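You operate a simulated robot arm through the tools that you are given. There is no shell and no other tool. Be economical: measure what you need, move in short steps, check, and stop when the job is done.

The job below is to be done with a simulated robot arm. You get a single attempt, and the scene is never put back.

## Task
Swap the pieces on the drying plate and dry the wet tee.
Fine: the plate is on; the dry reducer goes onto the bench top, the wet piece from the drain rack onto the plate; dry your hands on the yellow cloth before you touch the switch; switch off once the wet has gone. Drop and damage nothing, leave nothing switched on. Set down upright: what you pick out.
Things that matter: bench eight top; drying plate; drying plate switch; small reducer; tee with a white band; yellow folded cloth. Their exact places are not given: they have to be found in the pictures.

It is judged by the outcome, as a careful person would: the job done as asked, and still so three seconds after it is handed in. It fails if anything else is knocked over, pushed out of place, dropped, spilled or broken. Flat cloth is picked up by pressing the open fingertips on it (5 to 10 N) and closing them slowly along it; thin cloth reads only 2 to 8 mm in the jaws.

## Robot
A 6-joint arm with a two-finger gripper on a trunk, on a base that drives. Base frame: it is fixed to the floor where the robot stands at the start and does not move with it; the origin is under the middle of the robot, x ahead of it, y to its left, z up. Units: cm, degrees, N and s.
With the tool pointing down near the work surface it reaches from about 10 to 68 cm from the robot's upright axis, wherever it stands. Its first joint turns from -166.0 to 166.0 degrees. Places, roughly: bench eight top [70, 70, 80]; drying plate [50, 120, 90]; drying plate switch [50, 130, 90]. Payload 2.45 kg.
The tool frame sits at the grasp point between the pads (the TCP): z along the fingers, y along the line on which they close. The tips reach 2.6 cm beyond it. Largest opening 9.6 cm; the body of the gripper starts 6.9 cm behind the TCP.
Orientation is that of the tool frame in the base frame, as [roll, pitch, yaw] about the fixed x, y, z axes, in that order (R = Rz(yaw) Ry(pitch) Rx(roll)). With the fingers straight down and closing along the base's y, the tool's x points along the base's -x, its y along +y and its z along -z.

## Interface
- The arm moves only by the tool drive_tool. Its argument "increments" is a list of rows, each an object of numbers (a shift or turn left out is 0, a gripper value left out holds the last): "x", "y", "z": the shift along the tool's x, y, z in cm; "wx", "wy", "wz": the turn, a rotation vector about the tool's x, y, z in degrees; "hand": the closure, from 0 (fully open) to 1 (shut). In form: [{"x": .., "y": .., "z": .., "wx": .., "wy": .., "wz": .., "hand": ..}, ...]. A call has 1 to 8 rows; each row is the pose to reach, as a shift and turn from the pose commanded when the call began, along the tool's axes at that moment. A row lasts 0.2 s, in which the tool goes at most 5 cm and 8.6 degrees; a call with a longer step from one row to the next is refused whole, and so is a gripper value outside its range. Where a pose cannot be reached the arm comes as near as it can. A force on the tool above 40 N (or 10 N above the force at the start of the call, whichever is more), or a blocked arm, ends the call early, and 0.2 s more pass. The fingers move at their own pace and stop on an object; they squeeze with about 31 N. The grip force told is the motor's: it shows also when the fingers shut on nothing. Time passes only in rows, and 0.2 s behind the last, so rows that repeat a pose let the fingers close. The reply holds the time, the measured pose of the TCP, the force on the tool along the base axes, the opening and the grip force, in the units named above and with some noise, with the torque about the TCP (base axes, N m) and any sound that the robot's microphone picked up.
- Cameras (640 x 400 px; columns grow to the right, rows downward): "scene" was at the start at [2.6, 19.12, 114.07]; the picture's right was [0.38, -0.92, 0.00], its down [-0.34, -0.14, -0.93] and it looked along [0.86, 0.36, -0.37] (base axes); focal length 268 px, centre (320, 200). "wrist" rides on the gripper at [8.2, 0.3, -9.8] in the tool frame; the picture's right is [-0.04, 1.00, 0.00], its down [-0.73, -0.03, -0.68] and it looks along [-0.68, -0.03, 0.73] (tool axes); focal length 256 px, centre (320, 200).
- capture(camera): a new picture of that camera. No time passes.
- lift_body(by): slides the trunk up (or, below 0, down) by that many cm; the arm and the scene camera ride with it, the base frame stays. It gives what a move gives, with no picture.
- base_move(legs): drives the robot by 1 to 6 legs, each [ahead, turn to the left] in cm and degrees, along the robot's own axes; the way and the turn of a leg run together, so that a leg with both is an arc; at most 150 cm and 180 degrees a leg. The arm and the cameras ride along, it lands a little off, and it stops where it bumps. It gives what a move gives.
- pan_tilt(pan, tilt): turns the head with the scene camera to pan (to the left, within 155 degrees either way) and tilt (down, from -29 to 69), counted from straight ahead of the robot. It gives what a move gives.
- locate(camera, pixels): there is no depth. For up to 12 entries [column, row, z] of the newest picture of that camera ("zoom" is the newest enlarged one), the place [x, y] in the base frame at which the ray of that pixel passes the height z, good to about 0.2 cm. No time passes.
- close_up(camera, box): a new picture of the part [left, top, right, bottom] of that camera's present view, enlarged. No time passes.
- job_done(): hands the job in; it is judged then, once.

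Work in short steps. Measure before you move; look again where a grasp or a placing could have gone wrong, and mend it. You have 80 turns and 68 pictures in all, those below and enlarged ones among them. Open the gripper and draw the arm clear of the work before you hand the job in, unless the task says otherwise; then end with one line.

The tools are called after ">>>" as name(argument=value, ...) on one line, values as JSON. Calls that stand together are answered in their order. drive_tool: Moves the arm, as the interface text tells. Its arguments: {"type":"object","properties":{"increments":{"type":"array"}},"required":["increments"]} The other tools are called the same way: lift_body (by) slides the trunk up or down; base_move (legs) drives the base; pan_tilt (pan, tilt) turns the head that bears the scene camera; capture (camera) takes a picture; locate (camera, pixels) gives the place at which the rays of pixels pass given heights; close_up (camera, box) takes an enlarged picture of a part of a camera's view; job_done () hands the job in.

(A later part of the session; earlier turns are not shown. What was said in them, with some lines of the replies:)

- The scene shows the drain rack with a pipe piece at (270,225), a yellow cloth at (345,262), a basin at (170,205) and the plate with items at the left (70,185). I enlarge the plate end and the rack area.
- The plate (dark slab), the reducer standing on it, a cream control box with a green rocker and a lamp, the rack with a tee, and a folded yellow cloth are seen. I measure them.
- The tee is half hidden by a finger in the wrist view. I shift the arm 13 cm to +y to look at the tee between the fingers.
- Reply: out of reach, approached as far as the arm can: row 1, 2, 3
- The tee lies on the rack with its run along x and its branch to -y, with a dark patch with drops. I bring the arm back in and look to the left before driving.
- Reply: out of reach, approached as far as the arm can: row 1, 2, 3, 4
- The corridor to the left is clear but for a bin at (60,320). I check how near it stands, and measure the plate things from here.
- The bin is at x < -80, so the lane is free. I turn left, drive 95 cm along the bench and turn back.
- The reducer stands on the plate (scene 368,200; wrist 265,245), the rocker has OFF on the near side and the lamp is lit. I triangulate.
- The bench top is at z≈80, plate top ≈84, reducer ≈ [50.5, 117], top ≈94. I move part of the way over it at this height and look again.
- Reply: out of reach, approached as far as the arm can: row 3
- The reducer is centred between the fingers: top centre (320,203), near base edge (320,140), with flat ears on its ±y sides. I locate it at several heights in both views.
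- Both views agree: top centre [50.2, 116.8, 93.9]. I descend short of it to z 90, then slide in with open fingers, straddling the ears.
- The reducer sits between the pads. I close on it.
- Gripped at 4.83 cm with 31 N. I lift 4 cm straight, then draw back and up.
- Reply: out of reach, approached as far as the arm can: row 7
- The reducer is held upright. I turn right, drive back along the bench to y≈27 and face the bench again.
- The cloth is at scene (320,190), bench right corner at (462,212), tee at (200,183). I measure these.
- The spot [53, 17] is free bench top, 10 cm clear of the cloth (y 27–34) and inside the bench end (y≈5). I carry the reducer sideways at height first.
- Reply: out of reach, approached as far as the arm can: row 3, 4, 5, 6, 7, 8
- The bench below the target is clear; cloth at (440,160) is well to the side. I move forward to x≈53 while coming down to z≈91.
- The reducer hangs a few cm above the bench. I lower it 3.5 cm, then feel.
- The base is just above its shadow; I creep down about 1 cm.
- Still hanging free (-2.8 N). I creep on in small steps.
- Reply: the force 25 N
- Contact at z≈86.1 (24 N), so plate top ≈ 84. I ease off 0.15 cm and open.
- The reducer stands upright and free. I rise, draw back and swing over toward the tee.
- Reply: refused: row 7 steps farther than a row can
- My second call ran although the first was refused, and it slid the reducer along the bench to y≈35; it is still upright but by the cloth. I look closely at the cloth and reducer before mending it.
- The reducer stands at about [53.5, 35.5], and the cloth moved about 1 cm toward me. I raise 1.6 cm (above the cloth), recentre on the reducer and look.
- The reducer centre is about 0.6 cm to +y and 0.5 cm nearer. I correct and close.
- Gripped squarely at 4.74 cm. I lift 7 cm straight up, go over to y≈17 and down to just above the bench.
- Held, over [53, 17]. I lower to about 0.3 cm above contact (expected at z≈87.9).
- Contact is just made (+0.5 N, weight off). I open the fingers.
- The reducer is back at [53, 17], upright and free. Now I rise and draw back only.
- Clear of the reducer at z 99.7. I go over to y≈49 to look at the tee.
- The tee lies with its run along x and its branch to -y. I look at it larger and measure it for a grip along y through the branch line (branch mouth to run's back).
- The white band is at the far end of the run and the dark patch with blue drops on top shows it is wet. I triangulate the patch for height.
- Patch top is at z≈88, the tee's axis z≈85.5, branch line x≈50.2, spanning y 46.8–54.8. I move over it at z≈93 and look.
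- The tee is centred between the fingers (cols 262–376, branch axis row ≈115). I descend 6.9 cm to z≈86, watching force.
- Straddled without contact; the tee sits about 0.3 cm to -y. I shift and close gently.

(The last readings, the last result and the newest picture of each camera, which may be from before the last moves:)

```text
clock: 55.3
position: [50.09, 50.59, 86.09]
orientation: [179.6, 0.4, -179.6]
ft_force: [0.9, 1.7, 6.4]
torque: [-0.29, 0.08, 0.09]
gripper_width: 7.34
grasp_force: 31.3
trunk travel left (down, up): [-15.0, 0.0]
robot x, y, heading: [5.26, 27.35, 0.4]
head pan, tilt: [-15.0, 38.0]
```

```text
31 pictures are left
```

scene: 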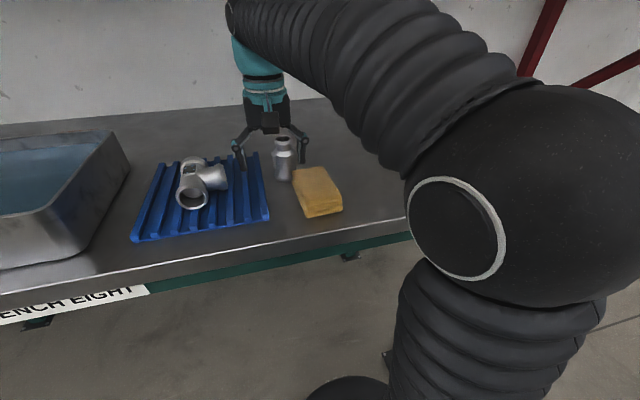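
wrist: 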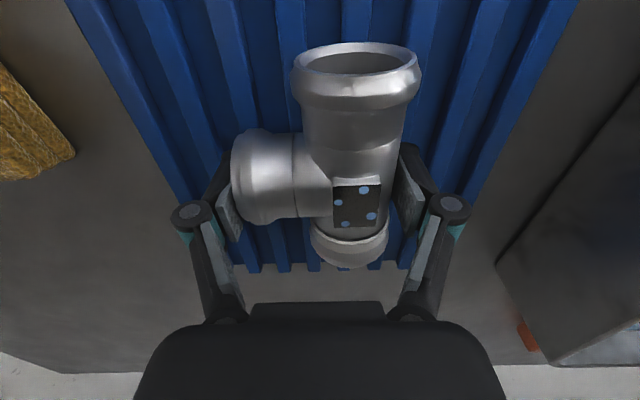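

Gripped at 7.34 cm. I lift 2 cm and check the hold.

>>> drive_tool(increments=[{"z": -0.7}, {"z": -1.4}, {"z": -2.2}, {"z": -2.2}])

>>> capture(camera="wrist")

>>> close_up(camera="scene", box=[130, 110, 290, 245])

```text
clock: 56.3
position: [50.09, 50.42, 88.29]
orientation: [179.6, 0.4, -179.5]
ft_force: [0.2, -0.5, -6.7]
torque: [-0.02, -0.06, -0.02]
gripper_width: 7.38
grasp_force: 31.0
trunk travel left (down, up): [-15.0, 0.0]
robot x, y, heading: [5.13, 27.41, 0.6]
head pan, tilt: [-15.0, 38.0]
```

```text
30 pictures are left
```

wrist: 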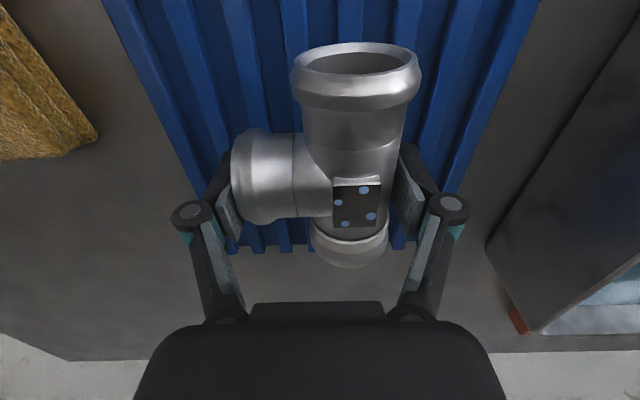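

```text
2.96 times, centred on (210, 178) of scene
```

zoom: 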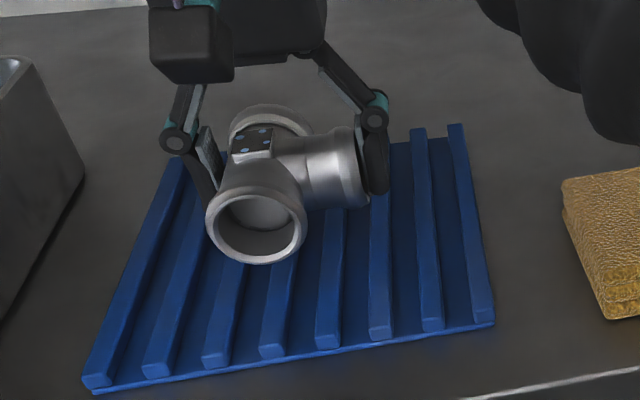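

Held level (6.5 N). I lift and draw back from the bench.

>>> drive_tool(increments=[{"z": -3}, {"z": -6}, {"z": -8, "x": 3}, {"z": -9.5, "x": 7}, {"z": -11, "x": 11}, {"z": -12, "x": 15}, {"z": -12.5, "x": 18}])

```text
clock: 57.9
position: [31.97, 50.03, 100.71]
orientation: [179.6, 0.3, -179.5]
ft_force: [1.1, -0.2, -7.0]
torque: [-0.04, -0.01, 0.0]
gripper_width: 7.34
grasp_force: 30.5
trunk travel left (down, up): [-15.0, 0.0]
robot x, y, heading: [4.99, 27.54, 0.9]
head pan, tilt: [-15.0, 38.0]
```

I drive back to the plate end: turn left, 68 cm ahead, turn right.

>>> base_move(legs=[[0, 91], [68, 0], [0, -91]])

>>> pan_tilt(pan=20, tilt=36)

>>> capture(camera="scene")

>>> capture(camera="wrist")

```text
clock: 69.3
position: [30.16, 118.41, 100.73]
orientation: [179.6, 0.3, -178.2]
ft_force: [-0.3, 0.5, -5.6]
torque: [-0.03, -0.07, 0.02]
gripper_width: 7.33
grasp_force: 31.0
trunk travel left (down, up): [-15.0, 0.0]
robot x, y, heading: [4.13, 94.73, 1.7]
head pan, tilt: [-15.0, 38.0]
```

```text
clock: 70.3
position: [30.03, 118.29, 100.65]
orientation: [179.6, 0.3, -178.2]
ft_force: [1.1, 0.1, -6.5]
torque: [-0.08, -0.06, -0.02]
gripper_width: 7.31
grasp_force: 31.1
trunk travel left (down, up): [-15.0, 0.0]
robot x, y, heading: [3.84, 95.25, 2.0]
head pan, tilt: [20.0, 36.0]
```

```text
28 pictures are left
```

scene: 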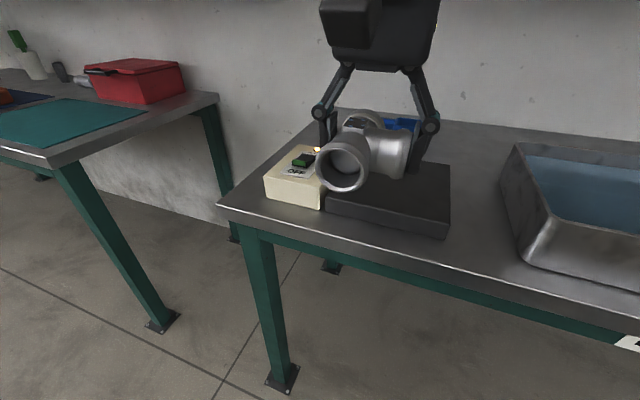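

```text
27 pictures are left
```

wrist: 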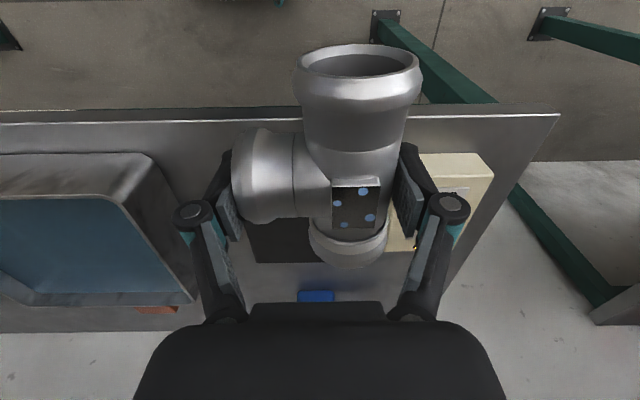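

The plate (x 43.4–59.5, y 106–127) is clear. I carry the tee over its centre [51.5, 116] at z≈94.

>>> drive_tool(increments=[{"x": -4.5, "y": -1, "z": 1}, {"x": -9, "y": -2, "z": 2}, {"x": -13.5, "y": -3, "z": 4}, {"x": -18, "y": -3, "z": 6}, {"x": -21.4, "y": -3, "z": 7.5}, {"x": -21.4, "y": -3, "z": 8.5}])

>>> close_up(camera="scene", box=[250, 90, 474, 250])

>>> capture(camera="wrist")

```text
refused: row 3 steps farther than a row can; nothing moved
```

```text
2.50 times, centred on (362, 170) of scene
```

zoom: 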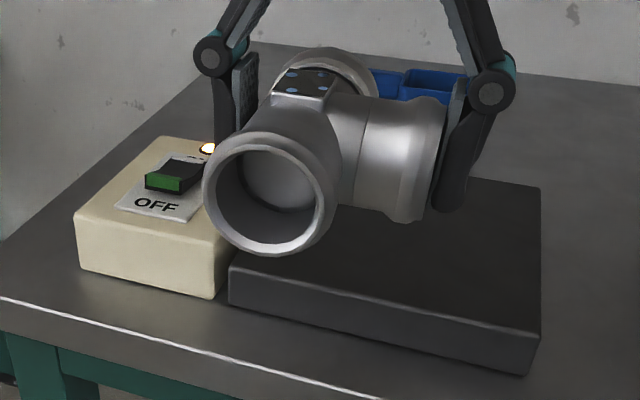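

```text
25 pictures are left
```

wrist: 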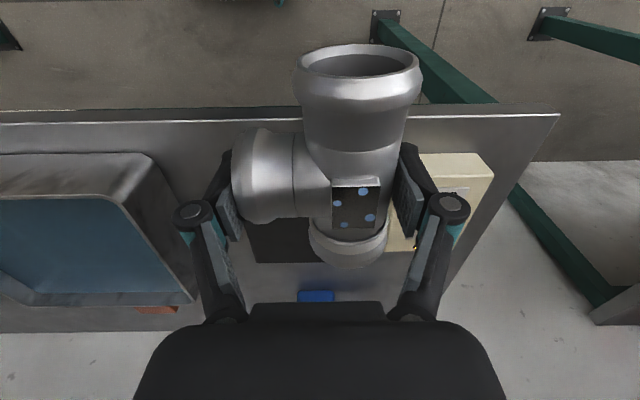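

Refused for one step slightly over 5 cm; nothing moved. I resend it with smaller steps, and take no picture in the same batch.

>>> drive_tool(increments=[{"x": -4, "y": -1, "z": 1}, {"x": -8, "y": -2, "z": 2}, {"x": -12, "y": -3, "z": 3.5}, {"x": -16, "y": -3, "z": 5}, {"x": -19.5, "y": -3, "z": 6.5}, {"x": -21.4, "y": -3, "z": 7.7}, {"x": -21.4, "y": -3, "z": 8.5}])

```text
clock: 71.9
position: [51.56, 116.14, 92.36]
orientation: [179.6, 0.3, -178.2]
ft_force: [-0.3, 1.0, -5.8]
torque: [-0.06, -0.07, 0.01]
gripper_width: 7.31
grasp_force: 30.8
trunk travel left (down, up): [-15.0, 0.0]
robot x, y, heading: [3.72, 95.37, 2.0]
head pan, tilt: [20.0, 36.0]
```

At [51.6, 116.1, 92.4]. I check the tee over the plate from the scene camera.

>>> close_up(camera="scene", box=[250, 90, 474, 250])

```text
2.50 times, centred on (362, 170) of scene
```

zoom: 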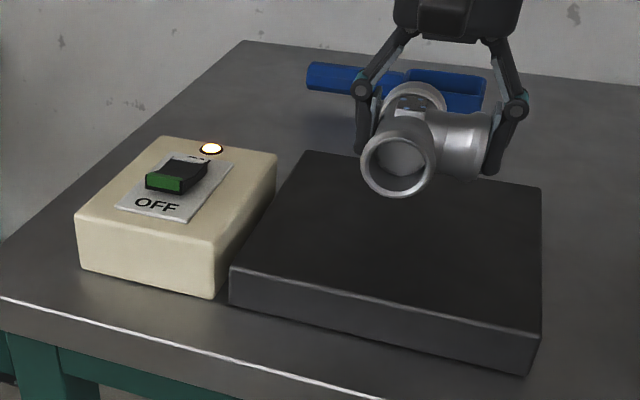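

It hangs over the middle of the plate. I lower to z≈88, just above expected contact.

>>> drive_tool(increments=[{"z": 1.5}, {"z": 3}, {"z": 4}, {"z": 4.3}])

>>> drive_tool(increments=[{"z": 0.2}, {"z": 0.4}])

```text
clock: 72.9
position: [51.46, 116.16, 88.26]
orientation: [179.5, 0.7, -178.2]
ft_force: [3.5, 2.0, 16.1]
torque: [-0.54, 0.35, 0.11]
gripper_width: 7.35
grasp_force: 30.7
trunk travel left (down, up): [-15.0, 0.0]
robot x, y, heading: [4.07, 94.91, 2.0]
head pan, tilt: [20.0, 36.0]
```

```text
clock: 73.5
position: [51.39, 116.16, 87.73]
orientation: [179.6, 0.5, -178.3]
ft_force: [-2.5, 1.2, 20.5]
torque: [-0.47, 0.06, -0.09]
gripper_width: 7.34
grasp_force: 31.5
trunk travel left (down, up): [-15.0, 0.0]
robot x, y, heading: [4.07, 95.07, 1.7]
head pan, tilt: [20.0, 36.0]
```

Contact (about 20 N). I look at how it sits before letting go.

>>> close_up(camera="scene", box=[310, 100, 450, 220])

```text
3.33 times, centred on (380, 160) of scene
```

zoom: 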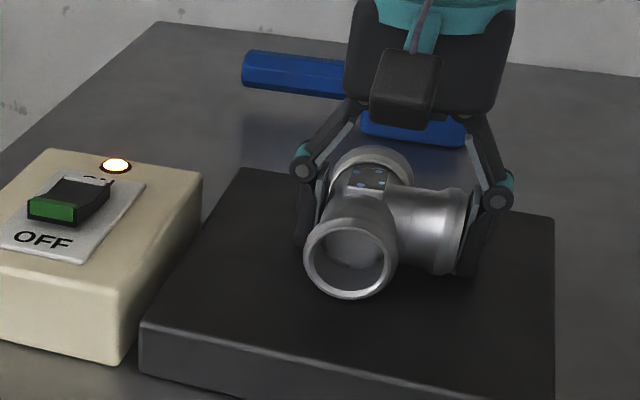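

It sits flat on the plate, patch up. I ease off slightly and open slowly.

>>> drive_tool(increments=[{"z": -0.1, "hand": 0.4}, {"z": -0.1, "hand": 0.2}, {"z": -0.1, "hand": 0.1}, {"z": -0.1, "hand": 0.0}, {"z": -0.1, "hand": 0.0}])

>>> capture(camera="wrist")

```text
clock: 74.7
position: [51.58, 116.08, 87.77]
orientation: [179.6, 0.3, -178.2]
ft_force: [1.3, 0.0, 0.6]
torque: [0.01, 0.02, -0.01]
gripper_width: 9.61
grasp_force: 0.0
trunk travel left (down, up): [-15.0, 0.0]
robot x, y, heading: [3.99, 94.76, 1.9]
head pan, tilt: [20.0, 36.0]
```

```text
22 pictures are left
```

wrist: 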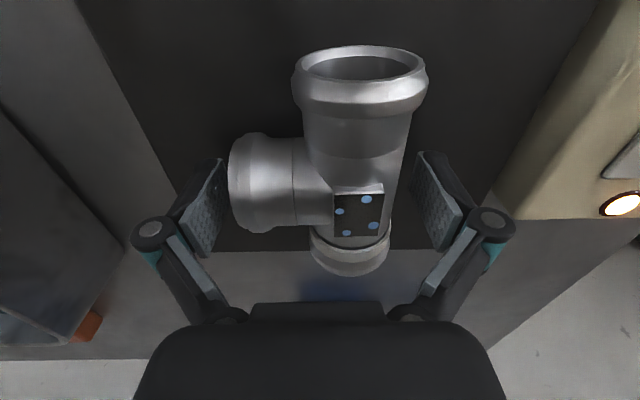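

The tee stands free on the plate, fingers clear on both sides. I rise straight and draw back.

>>> drive_tool(increments=[{"z": -3}, {"z": -6}, {"z": -7.5, "x": 4}, {"z": -9, "x": 8}, {"z": -10.5, "x": 12}, {"z": -12, "x": 16}, {"z": -12.5, "x": 20}])

```text
clock: 76.3
position: [31.52, 115.41, 99.94]
orientation: [179.7, 0.3, -178.3]
ft_force: [0.8, 0.4, -0.6]
torque: [-0.06, 0.04, -0.05]
gripper_width: 9.6
grasp_force: 0.0
trunk travel left (down, up): [-15.0, 0.0]
robot x, y, heading: [3.93, 95.28, 1.7]
head pan, tilt: [20.0, 36.0]
```

Now to the cloth: turn right, 68 cm, turn left.

>>> base_move(legs=[[0, -91], [68, 0], [0, 90]])

>>> pan_tilt(pan=-5, tilt=40)

>>> capture(camera="scene")

>>> capture(camera="wrist")

```text
clock: 87.8
position: [32.38, 46.29, 99.98]
orientation: [179.6, 0.2, -179.6]
ft_force: [-0.2, 0.7, -0.1]
torque: [0.02, -0.01, 0.01]
gripper_width: 9.56
grasp_force: 0.1
trunk travel left (down, up): [-15.0, 0.0]
robot x, y, heading: [4.38, 26.91, 0.3]
head pan, tilt: [20.0, 36.0]
```

```text
clock: 88.7
position: [32.46, 46.36, 99.91]
orientation: [179.7, 0.2, -179.6]
ft_force: [0.3, 0.7, 0.9]
torque: [0.03, 0.04, -0.01]
gripper_width: 9.59
grasp_force: 0.1
trunk travel left (down, up): [-15.0, 0.0]
robot x, y, heading: [4.21, 26.72, 0.4]
head pan, tilt: [-5.0, 40.0]
```

```text
21 pictures are left
```

scene: 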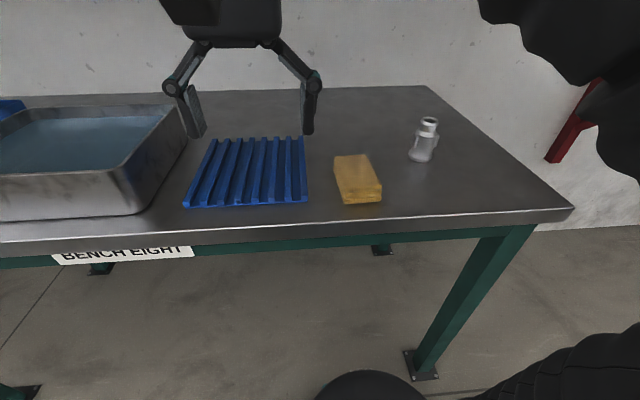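

```text
20 pictures are left
```

wrist: 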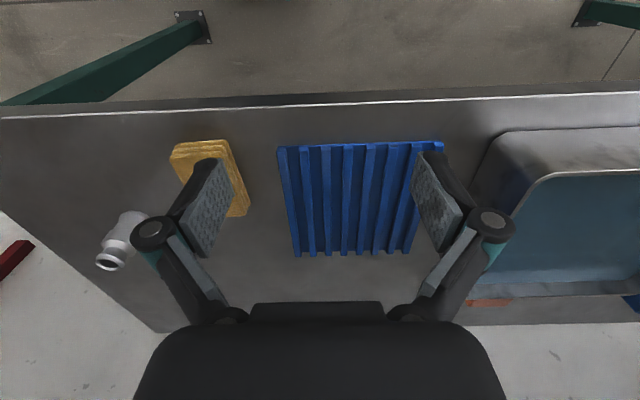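

I measure the cloth's present place (scene corners (341,206), (382,203), (367,155), (334,157)).

>>> locate(camera="scene", pixels=[[344, 205, 80], [382, 202, 80], [367, 154, 84], [334, 156, 84], [344, 193, 84], [382, 187, 84], [418, 162, 80]])

>>> drive_tool(increments=[{"y": -4.5, "x": -1}, {"y": -9, "x": -2}, {"y": -12, "x": -5}, {"y": -15, "x": -8}])

>>> capture(camera="wrist")

```text
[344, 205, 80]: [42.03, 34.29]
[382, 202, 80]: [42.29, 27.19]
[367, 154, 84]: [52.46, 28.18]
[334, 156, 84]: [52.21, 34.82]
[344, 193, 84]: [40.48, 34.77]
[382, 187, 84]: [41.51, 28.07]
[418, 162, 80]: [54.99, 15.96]
```

```text
clock: 89.7
position: [40.41, 31.26, 99.98]
orientation: [179.6, 0.4, -179.6]
ft_force: [-1.5, 0.2, 0.3]
torque: [-0.03, -0.1, -0.01]
gripper_width: 9.6
grasp_force: 0.2
trunk travel left (down, up): [-15.0, 0.0]
robot x, y, heading: [4.59, 26.76, 0.5]
head pan, tilt: [-5.0, 40.0]
```

```text
19 pictures are left
```

wrist: 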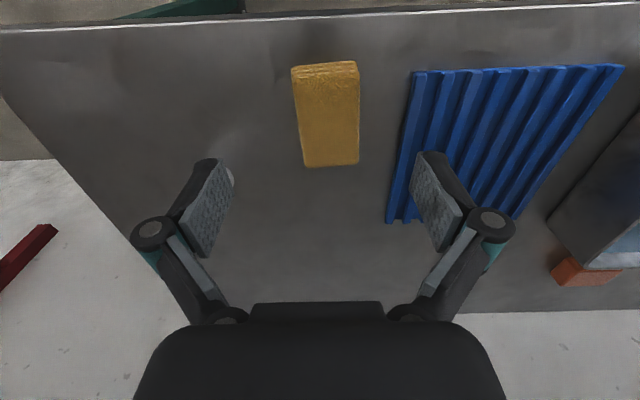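

The cloth is ahead at (328,115). I locate its edges, then go down to it.

>>> locate(camera="wrist", pixels=[[291, 70, 84], [357, 62, 84], [304, 165, 84], [359, 163, 84], [329, 115, 84]])

```text
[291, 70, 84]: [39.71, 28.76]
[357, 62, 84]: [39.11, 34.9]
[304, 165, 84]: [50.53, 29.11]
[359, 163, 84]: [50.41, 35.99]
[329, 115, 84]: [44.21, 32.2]
```

The cloth's middle is about [46.3, 31.8]. I go above it at z≈88 and check.

>>> drive_tool(increments=[{"x": -3, "y": 0.5, "z": 3}, {"x": -5.9, "y": 0.5, "z": 6}, {"x": -5.9, "y": 0.5, "z": 9}, {"x": -5.9, "y": 0.5, "z": 11.5}])

>>> capture(camera="wrist")

```text
clock: 90.7
position: [46.71, 31.86, 88.62]
orientation: [179.6, 0.3, -179.6]
ft_force: [0.2, 0.1, 1.0]
torque: [0.02, -0.02, 0.0]
gripper_width: 9.58
grasp_force: 0.0
trunk travel left (down, up): [-15.0, 0.0]
robot x, y, heading: [4.4, 26.53, 0.4]
head pan, tilt: [-5.0, 40.0]
```

```text
18 pictures are left
```

wrist: 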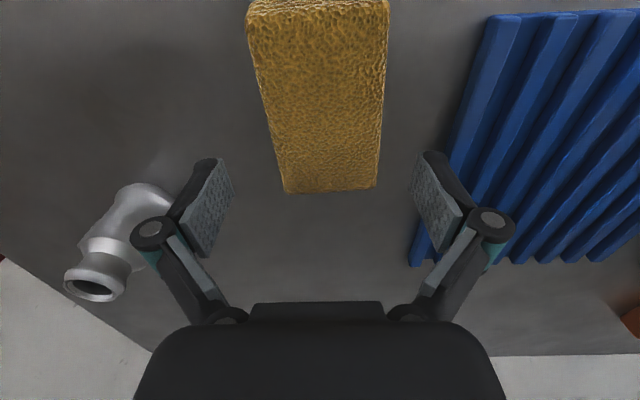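

The cloth lies between the fingers (cols 270–382 at the TCP row). I shift 0.35 cm and go down to z≈83.4, fingertips just above the bench.

>>> drive_tool(increments=[{"y": 0.35, "z": 1.5}, {"y": 0.35, "z": 3}, {"y": 0.35, "z": 4.3}, {"y": 0.35, "z": 5.1}])

>>> capture(camera="wrist")

```text
clock: 91.7
position: [46.41, 32.32, 83.3]
orientation: [179.6, 0.3, -179.6]
ft_force: [-0.5, -0.4, 0.3]
torque: [-0.01, 0.02, 0.0]
gripper_width: 9.61
grasp_force: 0.0
trunk travel left (down, up): [-15.0, 0.0]
robot x, y, heading: [4.49, 26.23, 0.1]
head pan, tilt: [-5.0, 40.0]
```

```text
17 pictures are left
```

wrist: 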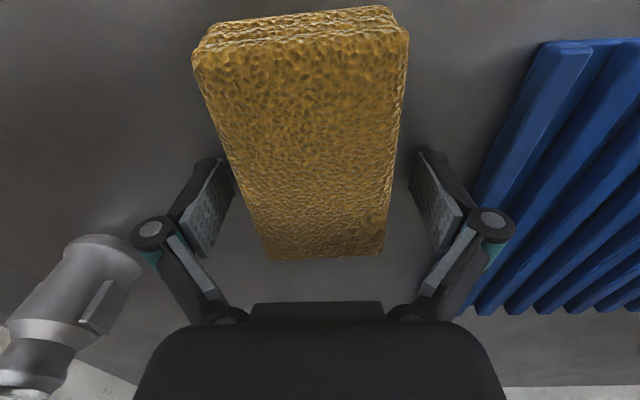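

The cloth is between the pads. I squeeze it, rub by moving it 1 cm away from me (back to where it lay at first), and hold.

>>> drive_tool(increments=[{"hand": 0.2}, {"hand": 0.4}, {"hand": 0.6}, {"hand": 0.6}, {"x": -0.5, "hand": 0.6}, {"x": -1.0, "hand": 0.6}, {"x": -1.0, "hand": 0.6}, {"x": -1.0, "hand": 0.6}])

>>> capture(camera="wrist")

```text
clock: 92.5
position: [46.38, 31.97, 84.16]
orientation: [180.0, 1.3, -179.8]
ft_force: [0.7, -11.6, 50.4]
torque: [-1.04, 0.58, 0.1]
gripper_width: 6.7
grasp_force: 21.2
trunk travel left (down, up): [-15.0, 0.0]
robot x, y, heading: [4.07, 26.18, 0.3]
head pan, tilt: [-5.0, 40.0]
stopped in row 3: the force on the tool passed its limit at 49 N (the readings are from after the stop); the commanded pose is now the measured one
```

```text
16 pictures are left
```

wrist: 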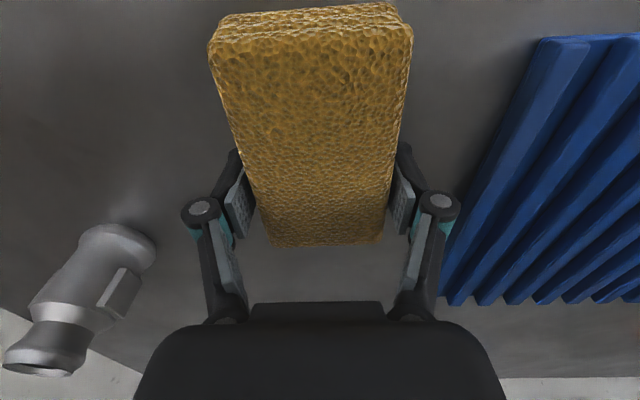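

Closing made the fingertips bear on the bench (50 N up), with the cloth squeezed to 6.7 cm. I raise 0.5 cm to take the load off, keeping hold.

>>> drive_tool(increments=[{"z": -0.3, "hand": 0.35}, {"z": -0.5, "hand": 0.4}, {"z": -0.5, "hand": 0.4}])

```text
clock: 93.2
position: [46.44, 32.1, 84.13]
orientation: [179.9, 0.6, -179.8]
ft_force: [0.7, -25.2, 36.0]
torque: [-1.38, 0.28, 0.17]
gripper_width: 6.56
grasp_force: 30.4
trunk travel left (down, up): [-15.0, 0.0]
robot x, y, heading: [4.6, 26.53, 0.0]
head pan, tilt: [-5.0, 40.0]
```

Still loaded (36 N up, -25 N sideways). I open the fingers to relieve it.

>>> drive_tool(increments=[{"hand": 0.2}, {"hand": 0.1}, {"hand": 0.0}, {"hand": 0.0}])

>>> capture(camera="wrist")

```text
clock: 94.2
position: [46.51, 32.09, 84.05]
orientation: [179.9, 0.6, -179.6]
ft_force: [-0.1, 0.6, -0.5]
torque: [0.05, -0.04, 0.01]
gripper_width: 9.57
grasp_force: 0.0
trunk travel left (down, up): [-15.0, 0.0]
robot x, y, heading: [4.57, 26.64, 0.4]
head pan, tilt: [-5.0, 40.0]
```

```text
15 pictures are left
```

wrist: 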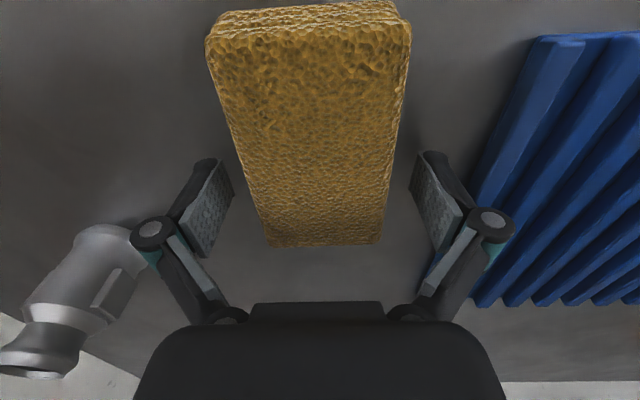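

Free again, the cloth unmoved and centred. I squeeze once more from 0.5 cm higher for a longer wipe.

>>> drive_tool(increments=[{"z": -0.5}, {"z": -0.5, "hand": 0.2}, {"z": -0.5, "hand": 0.31}, {"z": -0.5, "hand": 0.33}, {"z": -0.5, "hand": 0.33}, {"z": -0.5, "hand": 0.33}, {"z": -0.5, "hand": 0.33}])

```text
clock: 95.8
position: [46.58, 32.09, 84.58]
orientation: [179.8, 0.7, -179.7]
ft_force: [0.3, -0.8, 7.4]
torque: [-0.07, 0.01, 0.16]
gripper_width: 6.58
grasp_force: 30.9
trunk travel left (down, up): [-15.0, 0.0]
robot x, y, heading: [4.11, 26.27, 0.4]
head pan, tilt: [-5.0, 40.0]
```

A clean squeeze at 6.58 cm, 31 N. I slide the cloth 0.9 cm back to its first place while it is held, then open.

>>> drive_tool(increments=[{"x": -0.3}, {"x": -0.6}, {"x": -0.9}, {"x": -0.9}, {"x": -0.9, "hand": 0.15}, {"x": -0.9, "hand": 0.0}, {"x": -0.9, "hand": 0.0}])

```text
clock: 97.5
position: [47.34, 32.14, 84.53]
orientation: [179.8, 0.6, -179.7]
ft_force: [0.3, -0.6, 0.1]
torque: [-0.02, -0.01, -0.02]
gripper_width: 9.62
grasp_force: 0.1
trunk travel left (down, up): [-15.0, 0.0]
robot x, y, heading: [4.61, 26.52, 0.9]
head pan, tilt: [-5.0, 40.0]
```

Released. To dry the fingertips too, I rise, shut the fingers and come down above the cloth's top.

>>> drive_tool(increments=[{"z": -3}, {"z": -6}, {"z": -6, "hand": 0.5}, {"z": -6, "hand": 1.0}, {"z": -6, "hand": 1.0}, {"z": -4.5, "hand": 1.0}, {"z": -3.3, "hand": 1.0}])

>>> drive_tool(increments=[{"z": 0.3}, {"z": 0.6}])

```text
clock: 99.0
position: [47.4, 32.14, 87.88]
orientation: [179.9, 0.7, -179.7]
ft_force: [-0.7, 0.6, 1.7]
torque: [0.04, -0.02, 0.0]
gripper_width: 0.6
grasp_force: 28.9
trunk travel left (down, up): [-15.0, 0.0]
robot x, y, heading: [4.22, 26.59, 0.4]
head pan, tilt: [-5.0, 40.0]
```

```text
clock: 99.6
position: [47.39, 32.22, 87.82]
orientation: [179.7, 1.4, -179.6]
ft_force: [-1.4, -0.1, 17.5]
torque: [-0.01, 0.26, 0.01]
gripper_width: 0.61
grasp_force: 28.1
trunk travel left (down, up): [-15.0, 0.0]
robot x, y, heading: [4.62, 26.55, 0.3]
head pan, tilt: [-5.0, 40.0]
stopped in row 2: the force on the tool passed its limit at 45 N (the readings are from after the stop); the commanded pose is now the measured one
```

The tips pressed the cloth (17–45 N, at z 87.8). I rise 6 cm and look, since the jaws read 0.6 cm shut.

>>> drive_tool(increments=[{"z": -3}, {"z": -6}])

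>>> capture(camera="scene")

>>> capture(camera="wrist")

```text
clock: 100.2
position: [47.51, 32.07, 93.52]
orientation: [179.7, 1.3, -179.7]
ft_force: [0.4, -0.2, -0.8]
torque: [0.0, 0.01, -0.04]
gripper_width: 0.02
grasp_force: 28.4
trunk travel left (down, up): [-15.0, 0.0]
robot x, y, heading: [4.13, 26.57, 0.4]
head pan, tilt: [-5.0, 40.0]
```

```text
14 pictures are left
```

scene: 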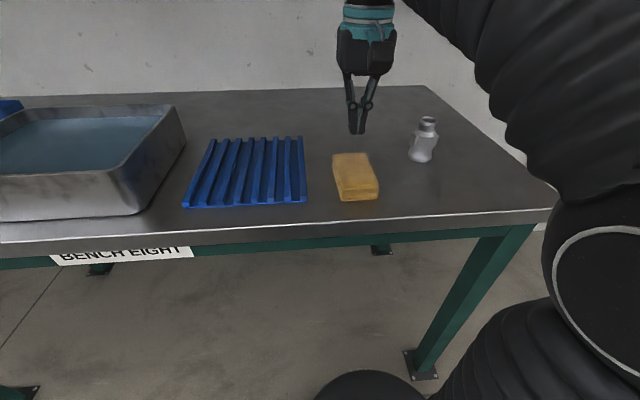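

```text
13 pictures are left
```

wrist: 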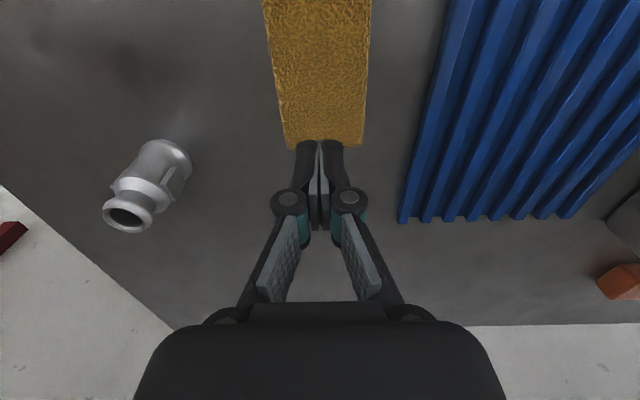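

The cloth is in place, the jaws are empty and shut. I draw back with fingers shut and then drive to the switch.

>>> drive_tool(increments=[{"z": -2, "x": 3}, {"z": -4, "x": 7}, {"z": -5.5, "x": 11}, {"z": -6.5, "x": 15}])

>>> base_move(legs=[[0, 91], [80, 0], [0, -91]])

>>> pan_tilt(pan=20, tilt=38)

>>> capture(camera="scene")

```text
clock: 101.2
position: [32.27, 31.96, 100.07]
orientation: [179.7, 1.0, -179.6]
ft_force: [0.3, 0.7, -0.5]
torque: [0.01, 0.06, 0.01]
gripper_width: 0.0
grasp_force: 29.1
trunk travel left (down, up): [-15.0, 0.0]
robot x, y, heading: [4.35, 26.55, 0.4]
head pan, tilt: [-5.0, 40.0]
```

```text
clock: 113.3
position: [29.92, 112.46, 100.15]
orientation: [179.8, 1.2, -179.8]
ft_force: [-0.1, -0.6, 0.2]
torque: [-0.01, 0.02, 0.01]
gripper_width: 0.0
grasp_force: 28.6
trunk travel left (down, up): [-15.0, 0.0]
robot x, y, heading: [2.08, 107.02, 0.3]
head pan, tilt: [-5.0, 40.0]
```

```text
clock: 114.2
position: [29.9, 112.41, 100.05]
orientation: [179.8, 1.2, -179.7]
ft_force: [0.2, 0.1, 0.4]
torque: [0.02, 0.01, 0.02]
gripper_width: 0.0
grasp_force: 28.4
trunk travel left (down, up): [-15.0, 0.0]
robot x, y, heading: [1.93, 106.98, 0.3]
head pan, tilt: [20.0, 38.0]
```

```text
12 pictures are left
```

scene: 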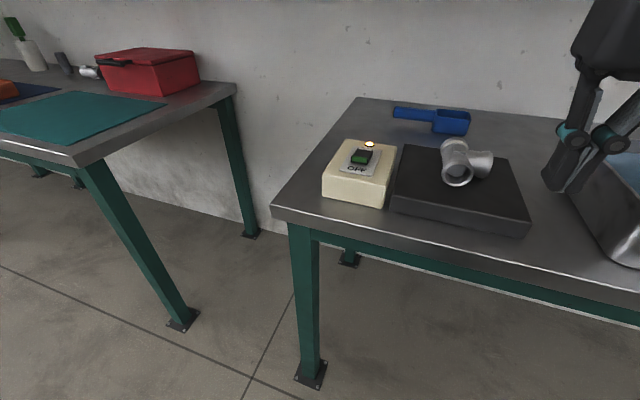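

I enlarge the tee, its patch and the switch to see whether the wet has gone.

>>> close_up(camera="scene", box=[320, 130, 512, 220])

```text
3.33 times, centred on (416, 175) of scene
```

zoom: 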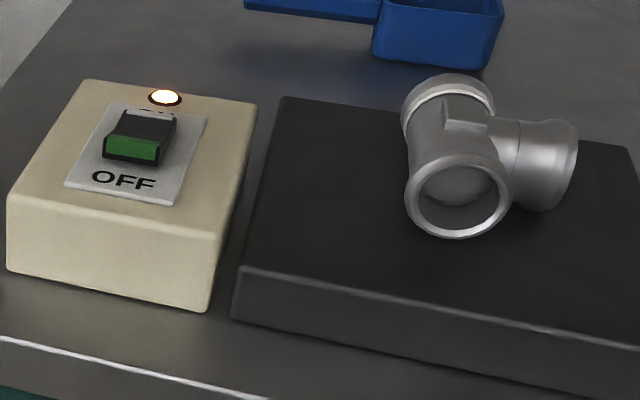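

The patch has lost its dark colour and drops: dry. The lamp is still lit, so I move over toward the switch.

>>> drive_tool(increments=[{"y": 4.5}, {"y": 9}, {"y": 13.5, "x": -1}, {"y": 18, "x": -2}, {"y": 21, "x": -4}])

>>> capture(camera="wrist")

>>> close_up(camera="scene", box=[310, 120, 406, 216])

```text
clock: 115.4
position: [33.96, 133.54, 100.32]
orientation: [179.8, 1.2, -179.7]
ft_force: [0.5, -0.1, 0.5]
torque: [0.08, -0.04, -0.03]
gripper_width: 0.02
grasp_force: 28.5
trunk travel left (down, up): [-15.0, 0.0]
robot x, y, heading: [2.02, 107.08, 0.4]
head pan, tilt: [20.0, 38.0]
```

```text
10 pictures are left
```

wrist: 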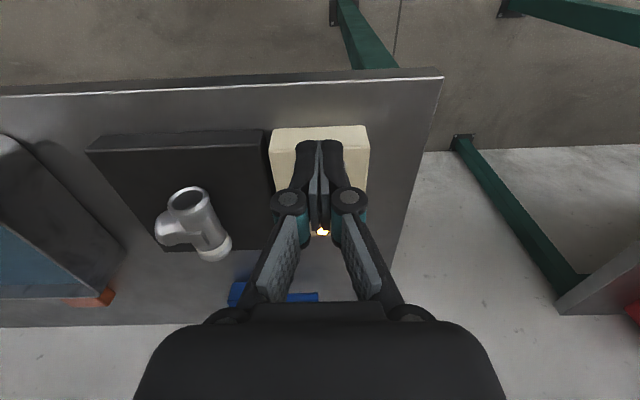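

```text
4.17 times, centred on (358, 168) of scene
```

zoom: 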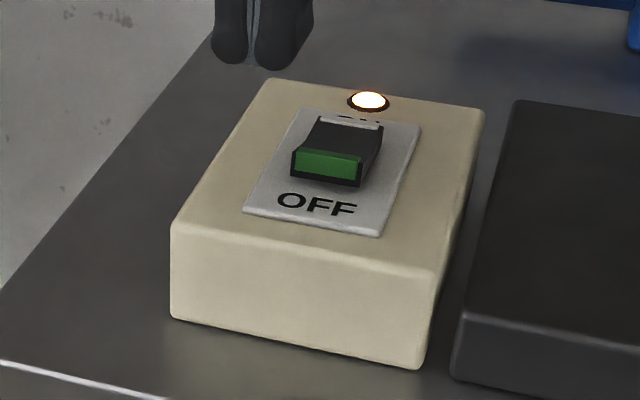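

Seen clearly: the rocker's OFF end (green face) is raised toward me at zoom (328,160). I locate it at likely heights.

>>> locate(camera="zoom", pixels=[[368, 101, 86], [329, 153, 87], [329, 153, 88], [352, 122, 86.5], [327, 180, 86], [303, 250, 86], [295, 345, 80], [172, 225, 86], [172, 312, 80], [434, 278, 86]])

>>> locate(camera="wrist", pixels=[[322, 232, 86], [272, 152, 86], [366, 140, 86], [269, 130, 86], [365, 126, 86]])

```text
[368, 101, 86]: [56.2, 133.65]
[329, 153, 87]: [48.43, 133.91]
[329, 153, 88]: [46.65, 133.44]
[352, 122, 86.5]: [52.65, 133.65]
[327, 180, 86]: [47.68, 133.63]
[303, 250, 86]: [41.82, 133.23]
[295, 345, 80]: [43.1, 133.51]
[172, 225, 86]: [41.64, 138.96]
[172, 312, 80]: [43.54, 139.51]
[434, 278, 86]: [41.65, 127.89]
```

```text
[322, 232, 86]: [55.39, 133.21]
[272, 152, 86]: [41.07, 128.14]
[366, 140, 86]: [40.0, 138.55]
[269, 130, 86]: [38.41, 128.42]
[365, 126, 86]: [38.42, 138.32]
```

The box top is at z≈85, the rocker's OFF end at x≈48.9–50, y≈133.7, top ≈86.6. I bring the shut fingertips above it at z≈92.

>>> drive_tool(increments=[{"x": -4, "z": 1.5}, {"x": -8, "z": 3}, {"x": -12, "z": 5, "y": 0.15}, {"x": -15.1, "z": 7, "y": 0.15}, {"x": -15.1, "z": 8.3, "y": 0.15}])

>>> close_up(camera="scene", box=[310, 120, 406, 216])

```text
clock: 116.6
position: [49.19, 133.95, 92.29]
orientation: [179.9, 1.2, -179.6]
ft_force: [0.3, -0.4, -0.1]
torque: [-0.03, 0.0, -0.02]
gripper_width: 0.0
grasp_force: 28.1
trunk travel left (down, up): [-15.0, 0.0]
robot x, y, heading: [2.01, 106.88, 0.1]
head pan, tilt: [20.0, 38.0]
```

```text
4.17 times, centred on (358, 168) of scene
```

zoom: 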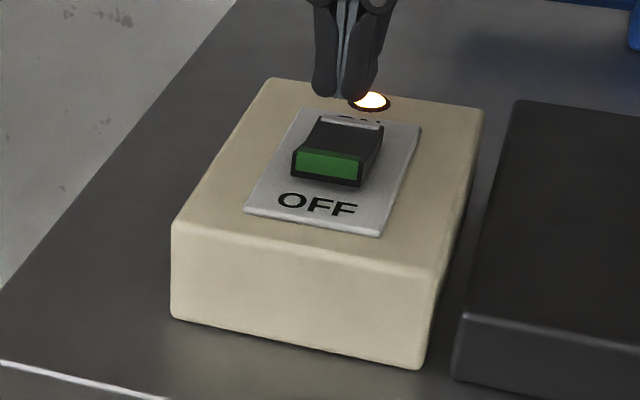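

The tips hang right over the OFF end. I lower 2 cm, then press on in small steps.

>>> drive_tool(increments=[{"z": 1, "y": 0.2}, {"z": 2.0, "y": 0.2}])

>>> drive_tool(increments=[{"z": 0.3}, {"z": 0.6}, {"z": 0.8}])

```text
clock: 117.2
position: [49.15, 134.08, 90.85]
orientation: [179.2, 2.0, -179.7]
ft_force: [-1.2, -0.2, 16.7]
torque: [-0.07, 0.22, 0.01]
gripper_width: 0.59
grasp_force: 28.9
trunk travel left (down, up): [-15.0, 0.0]
robot x, y, heading: [2.29, 107.04, 0.4]
head pan, tilt: [20.0, 38.0]
stopped in row 2: the force on the tool passed its limit at 45 N (the readings are from after the stop); the commanded pose is now the measured one
```

```text
clock: 117.7
position: [49.09, 134.11, 90.86]
orientation: [178.9, 2.5, -179.8]
ft_force: [-1.9, -1.3, 18.4]
torque: [-0.13, 0.27, 0.0]
gripper_width: 0.0
grasp_force: 28.3
trunk travel left (down, up): [-15.0, 0.0]
robot x, y, heading: [2.02, 107.35, 0.3]
head pan, tilt: [20.0, 38.0]
stopped in row 2: the force on the tool passed its limit at 45 N (the readings are from after the stop); the commanded pose is now the measured one
```

It was blocked at z 90.85 with 45 N. I look whether the rocker flipped and the lamp is out.

>>> close_up(camera="scene", box=[310, 120, 406, 216])

```text
4.17 times, centred on (358, 168) of scene
```

zoom: 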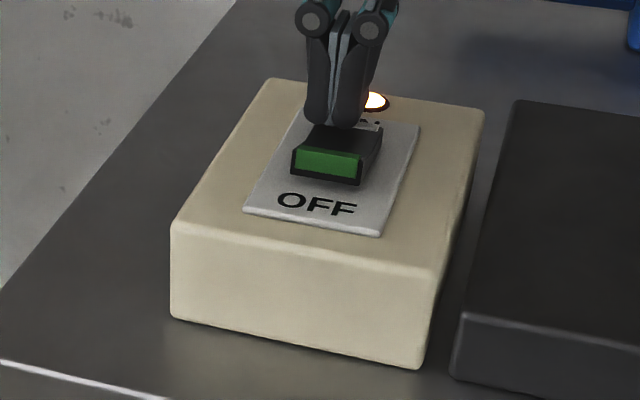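

The tips landed behind the pivot; the OFF end is about 1.7 cm nearer. I rise 1 cm, shift nearer and press again.

>>> drive_tool(increments=[{"z": -1.0}, {"z": -1.0, "x": 1.6}, {"z": -1.0, "x": 1.6}, {"z": -0.3, "x": 1.6}, {"z": 0.1, "x": 1.6}, {"z": 0.4, "x": 1.6}])

>>> close_up(camera="scene", box=[310, 120, 406, 216])

```text
clock: 118.9
position: [47.44, 134.1, 91.04]
orientation: [178.5, 3.1, -179.8]
ft_force: [-2.3, -0.8, 13.7]
torque: [-0.16, 0.15, 0.0]
gripper_width: 0.02
grasp_force: 28.3
trunk travel left (down, up): [-15.0, 0.0]
robot x, y, heading: [1.82, 107.13, 0.3]
head pan, tilt: [20.0, 38.0]
heard: click
stopped in row 6: the force on the tool passed its limit at 47 N (the readings are from after the stop); the commanded pose is now the measured one
```

```text
4.17 times, centred on (358, 168) of scene
```

zoom: 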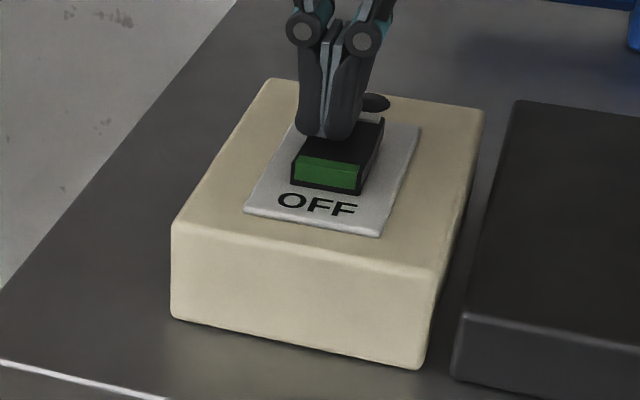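

A click was heard and the lamp is out. I rise, draw back clear of the bench and open the gripper.

>>> drive_tool(increments=[{"z": -3}, {"z": -6}, {"z": -8, "x": 4}, {"z": -9, "x": 8}, {"z": -9.5, "x": 12}, {"z": -9.5, "x": 15, "hand": 0.5}, {"z": -9.5, "x": 17, "hand": 0.0}, {"z": -9.5, "x": 17, "hand": 0.0}])

>>> close_up(camera="scene", box=[310, 110, 540, 240])

```text
clock: 120.7
position: [29.99, 133.87, 99.62]
orientation: [178.7, 2.9, -179.7]
ft_force: [-0.3, 0.9, 0.9]
torque: [-0.03, 0.01, -0.02]
gripper_width: 9.57
grasp_force: 0.1
trunk travel left (down, up): [-15.0, 0.0]
robot x, y, heading: [1.92, 106.96, 0.4]
head pan, tilt: [20.0, 38.0]
```

```text
2.78 times, centred on (425, 175) of scene
```

zoom: 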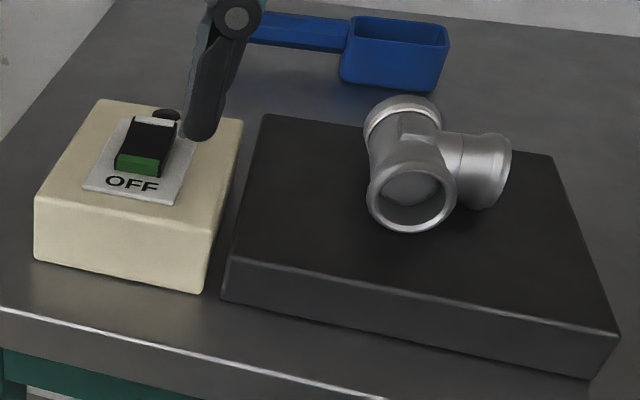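

The plate is off (lamp dark), the tee is dry and flat on it, the reducer stands upright on the bench, and the arm is clear with its gripper open. I hand the job in.

>>> job_done()

```text
The job is handed in.
```

The swap is done and handed in: the dry reducer stands upright on bench eight, the tee is dry on the plate, I dried the gripper on the yellow cloth before touching the switch, and the plate is off. One slip: a mistimed move slid the reducer along the bench and nudged the cloth about 1 cm. Neither was dropped or tipped; I set the reducer back and slid the cloth roughly back into place.
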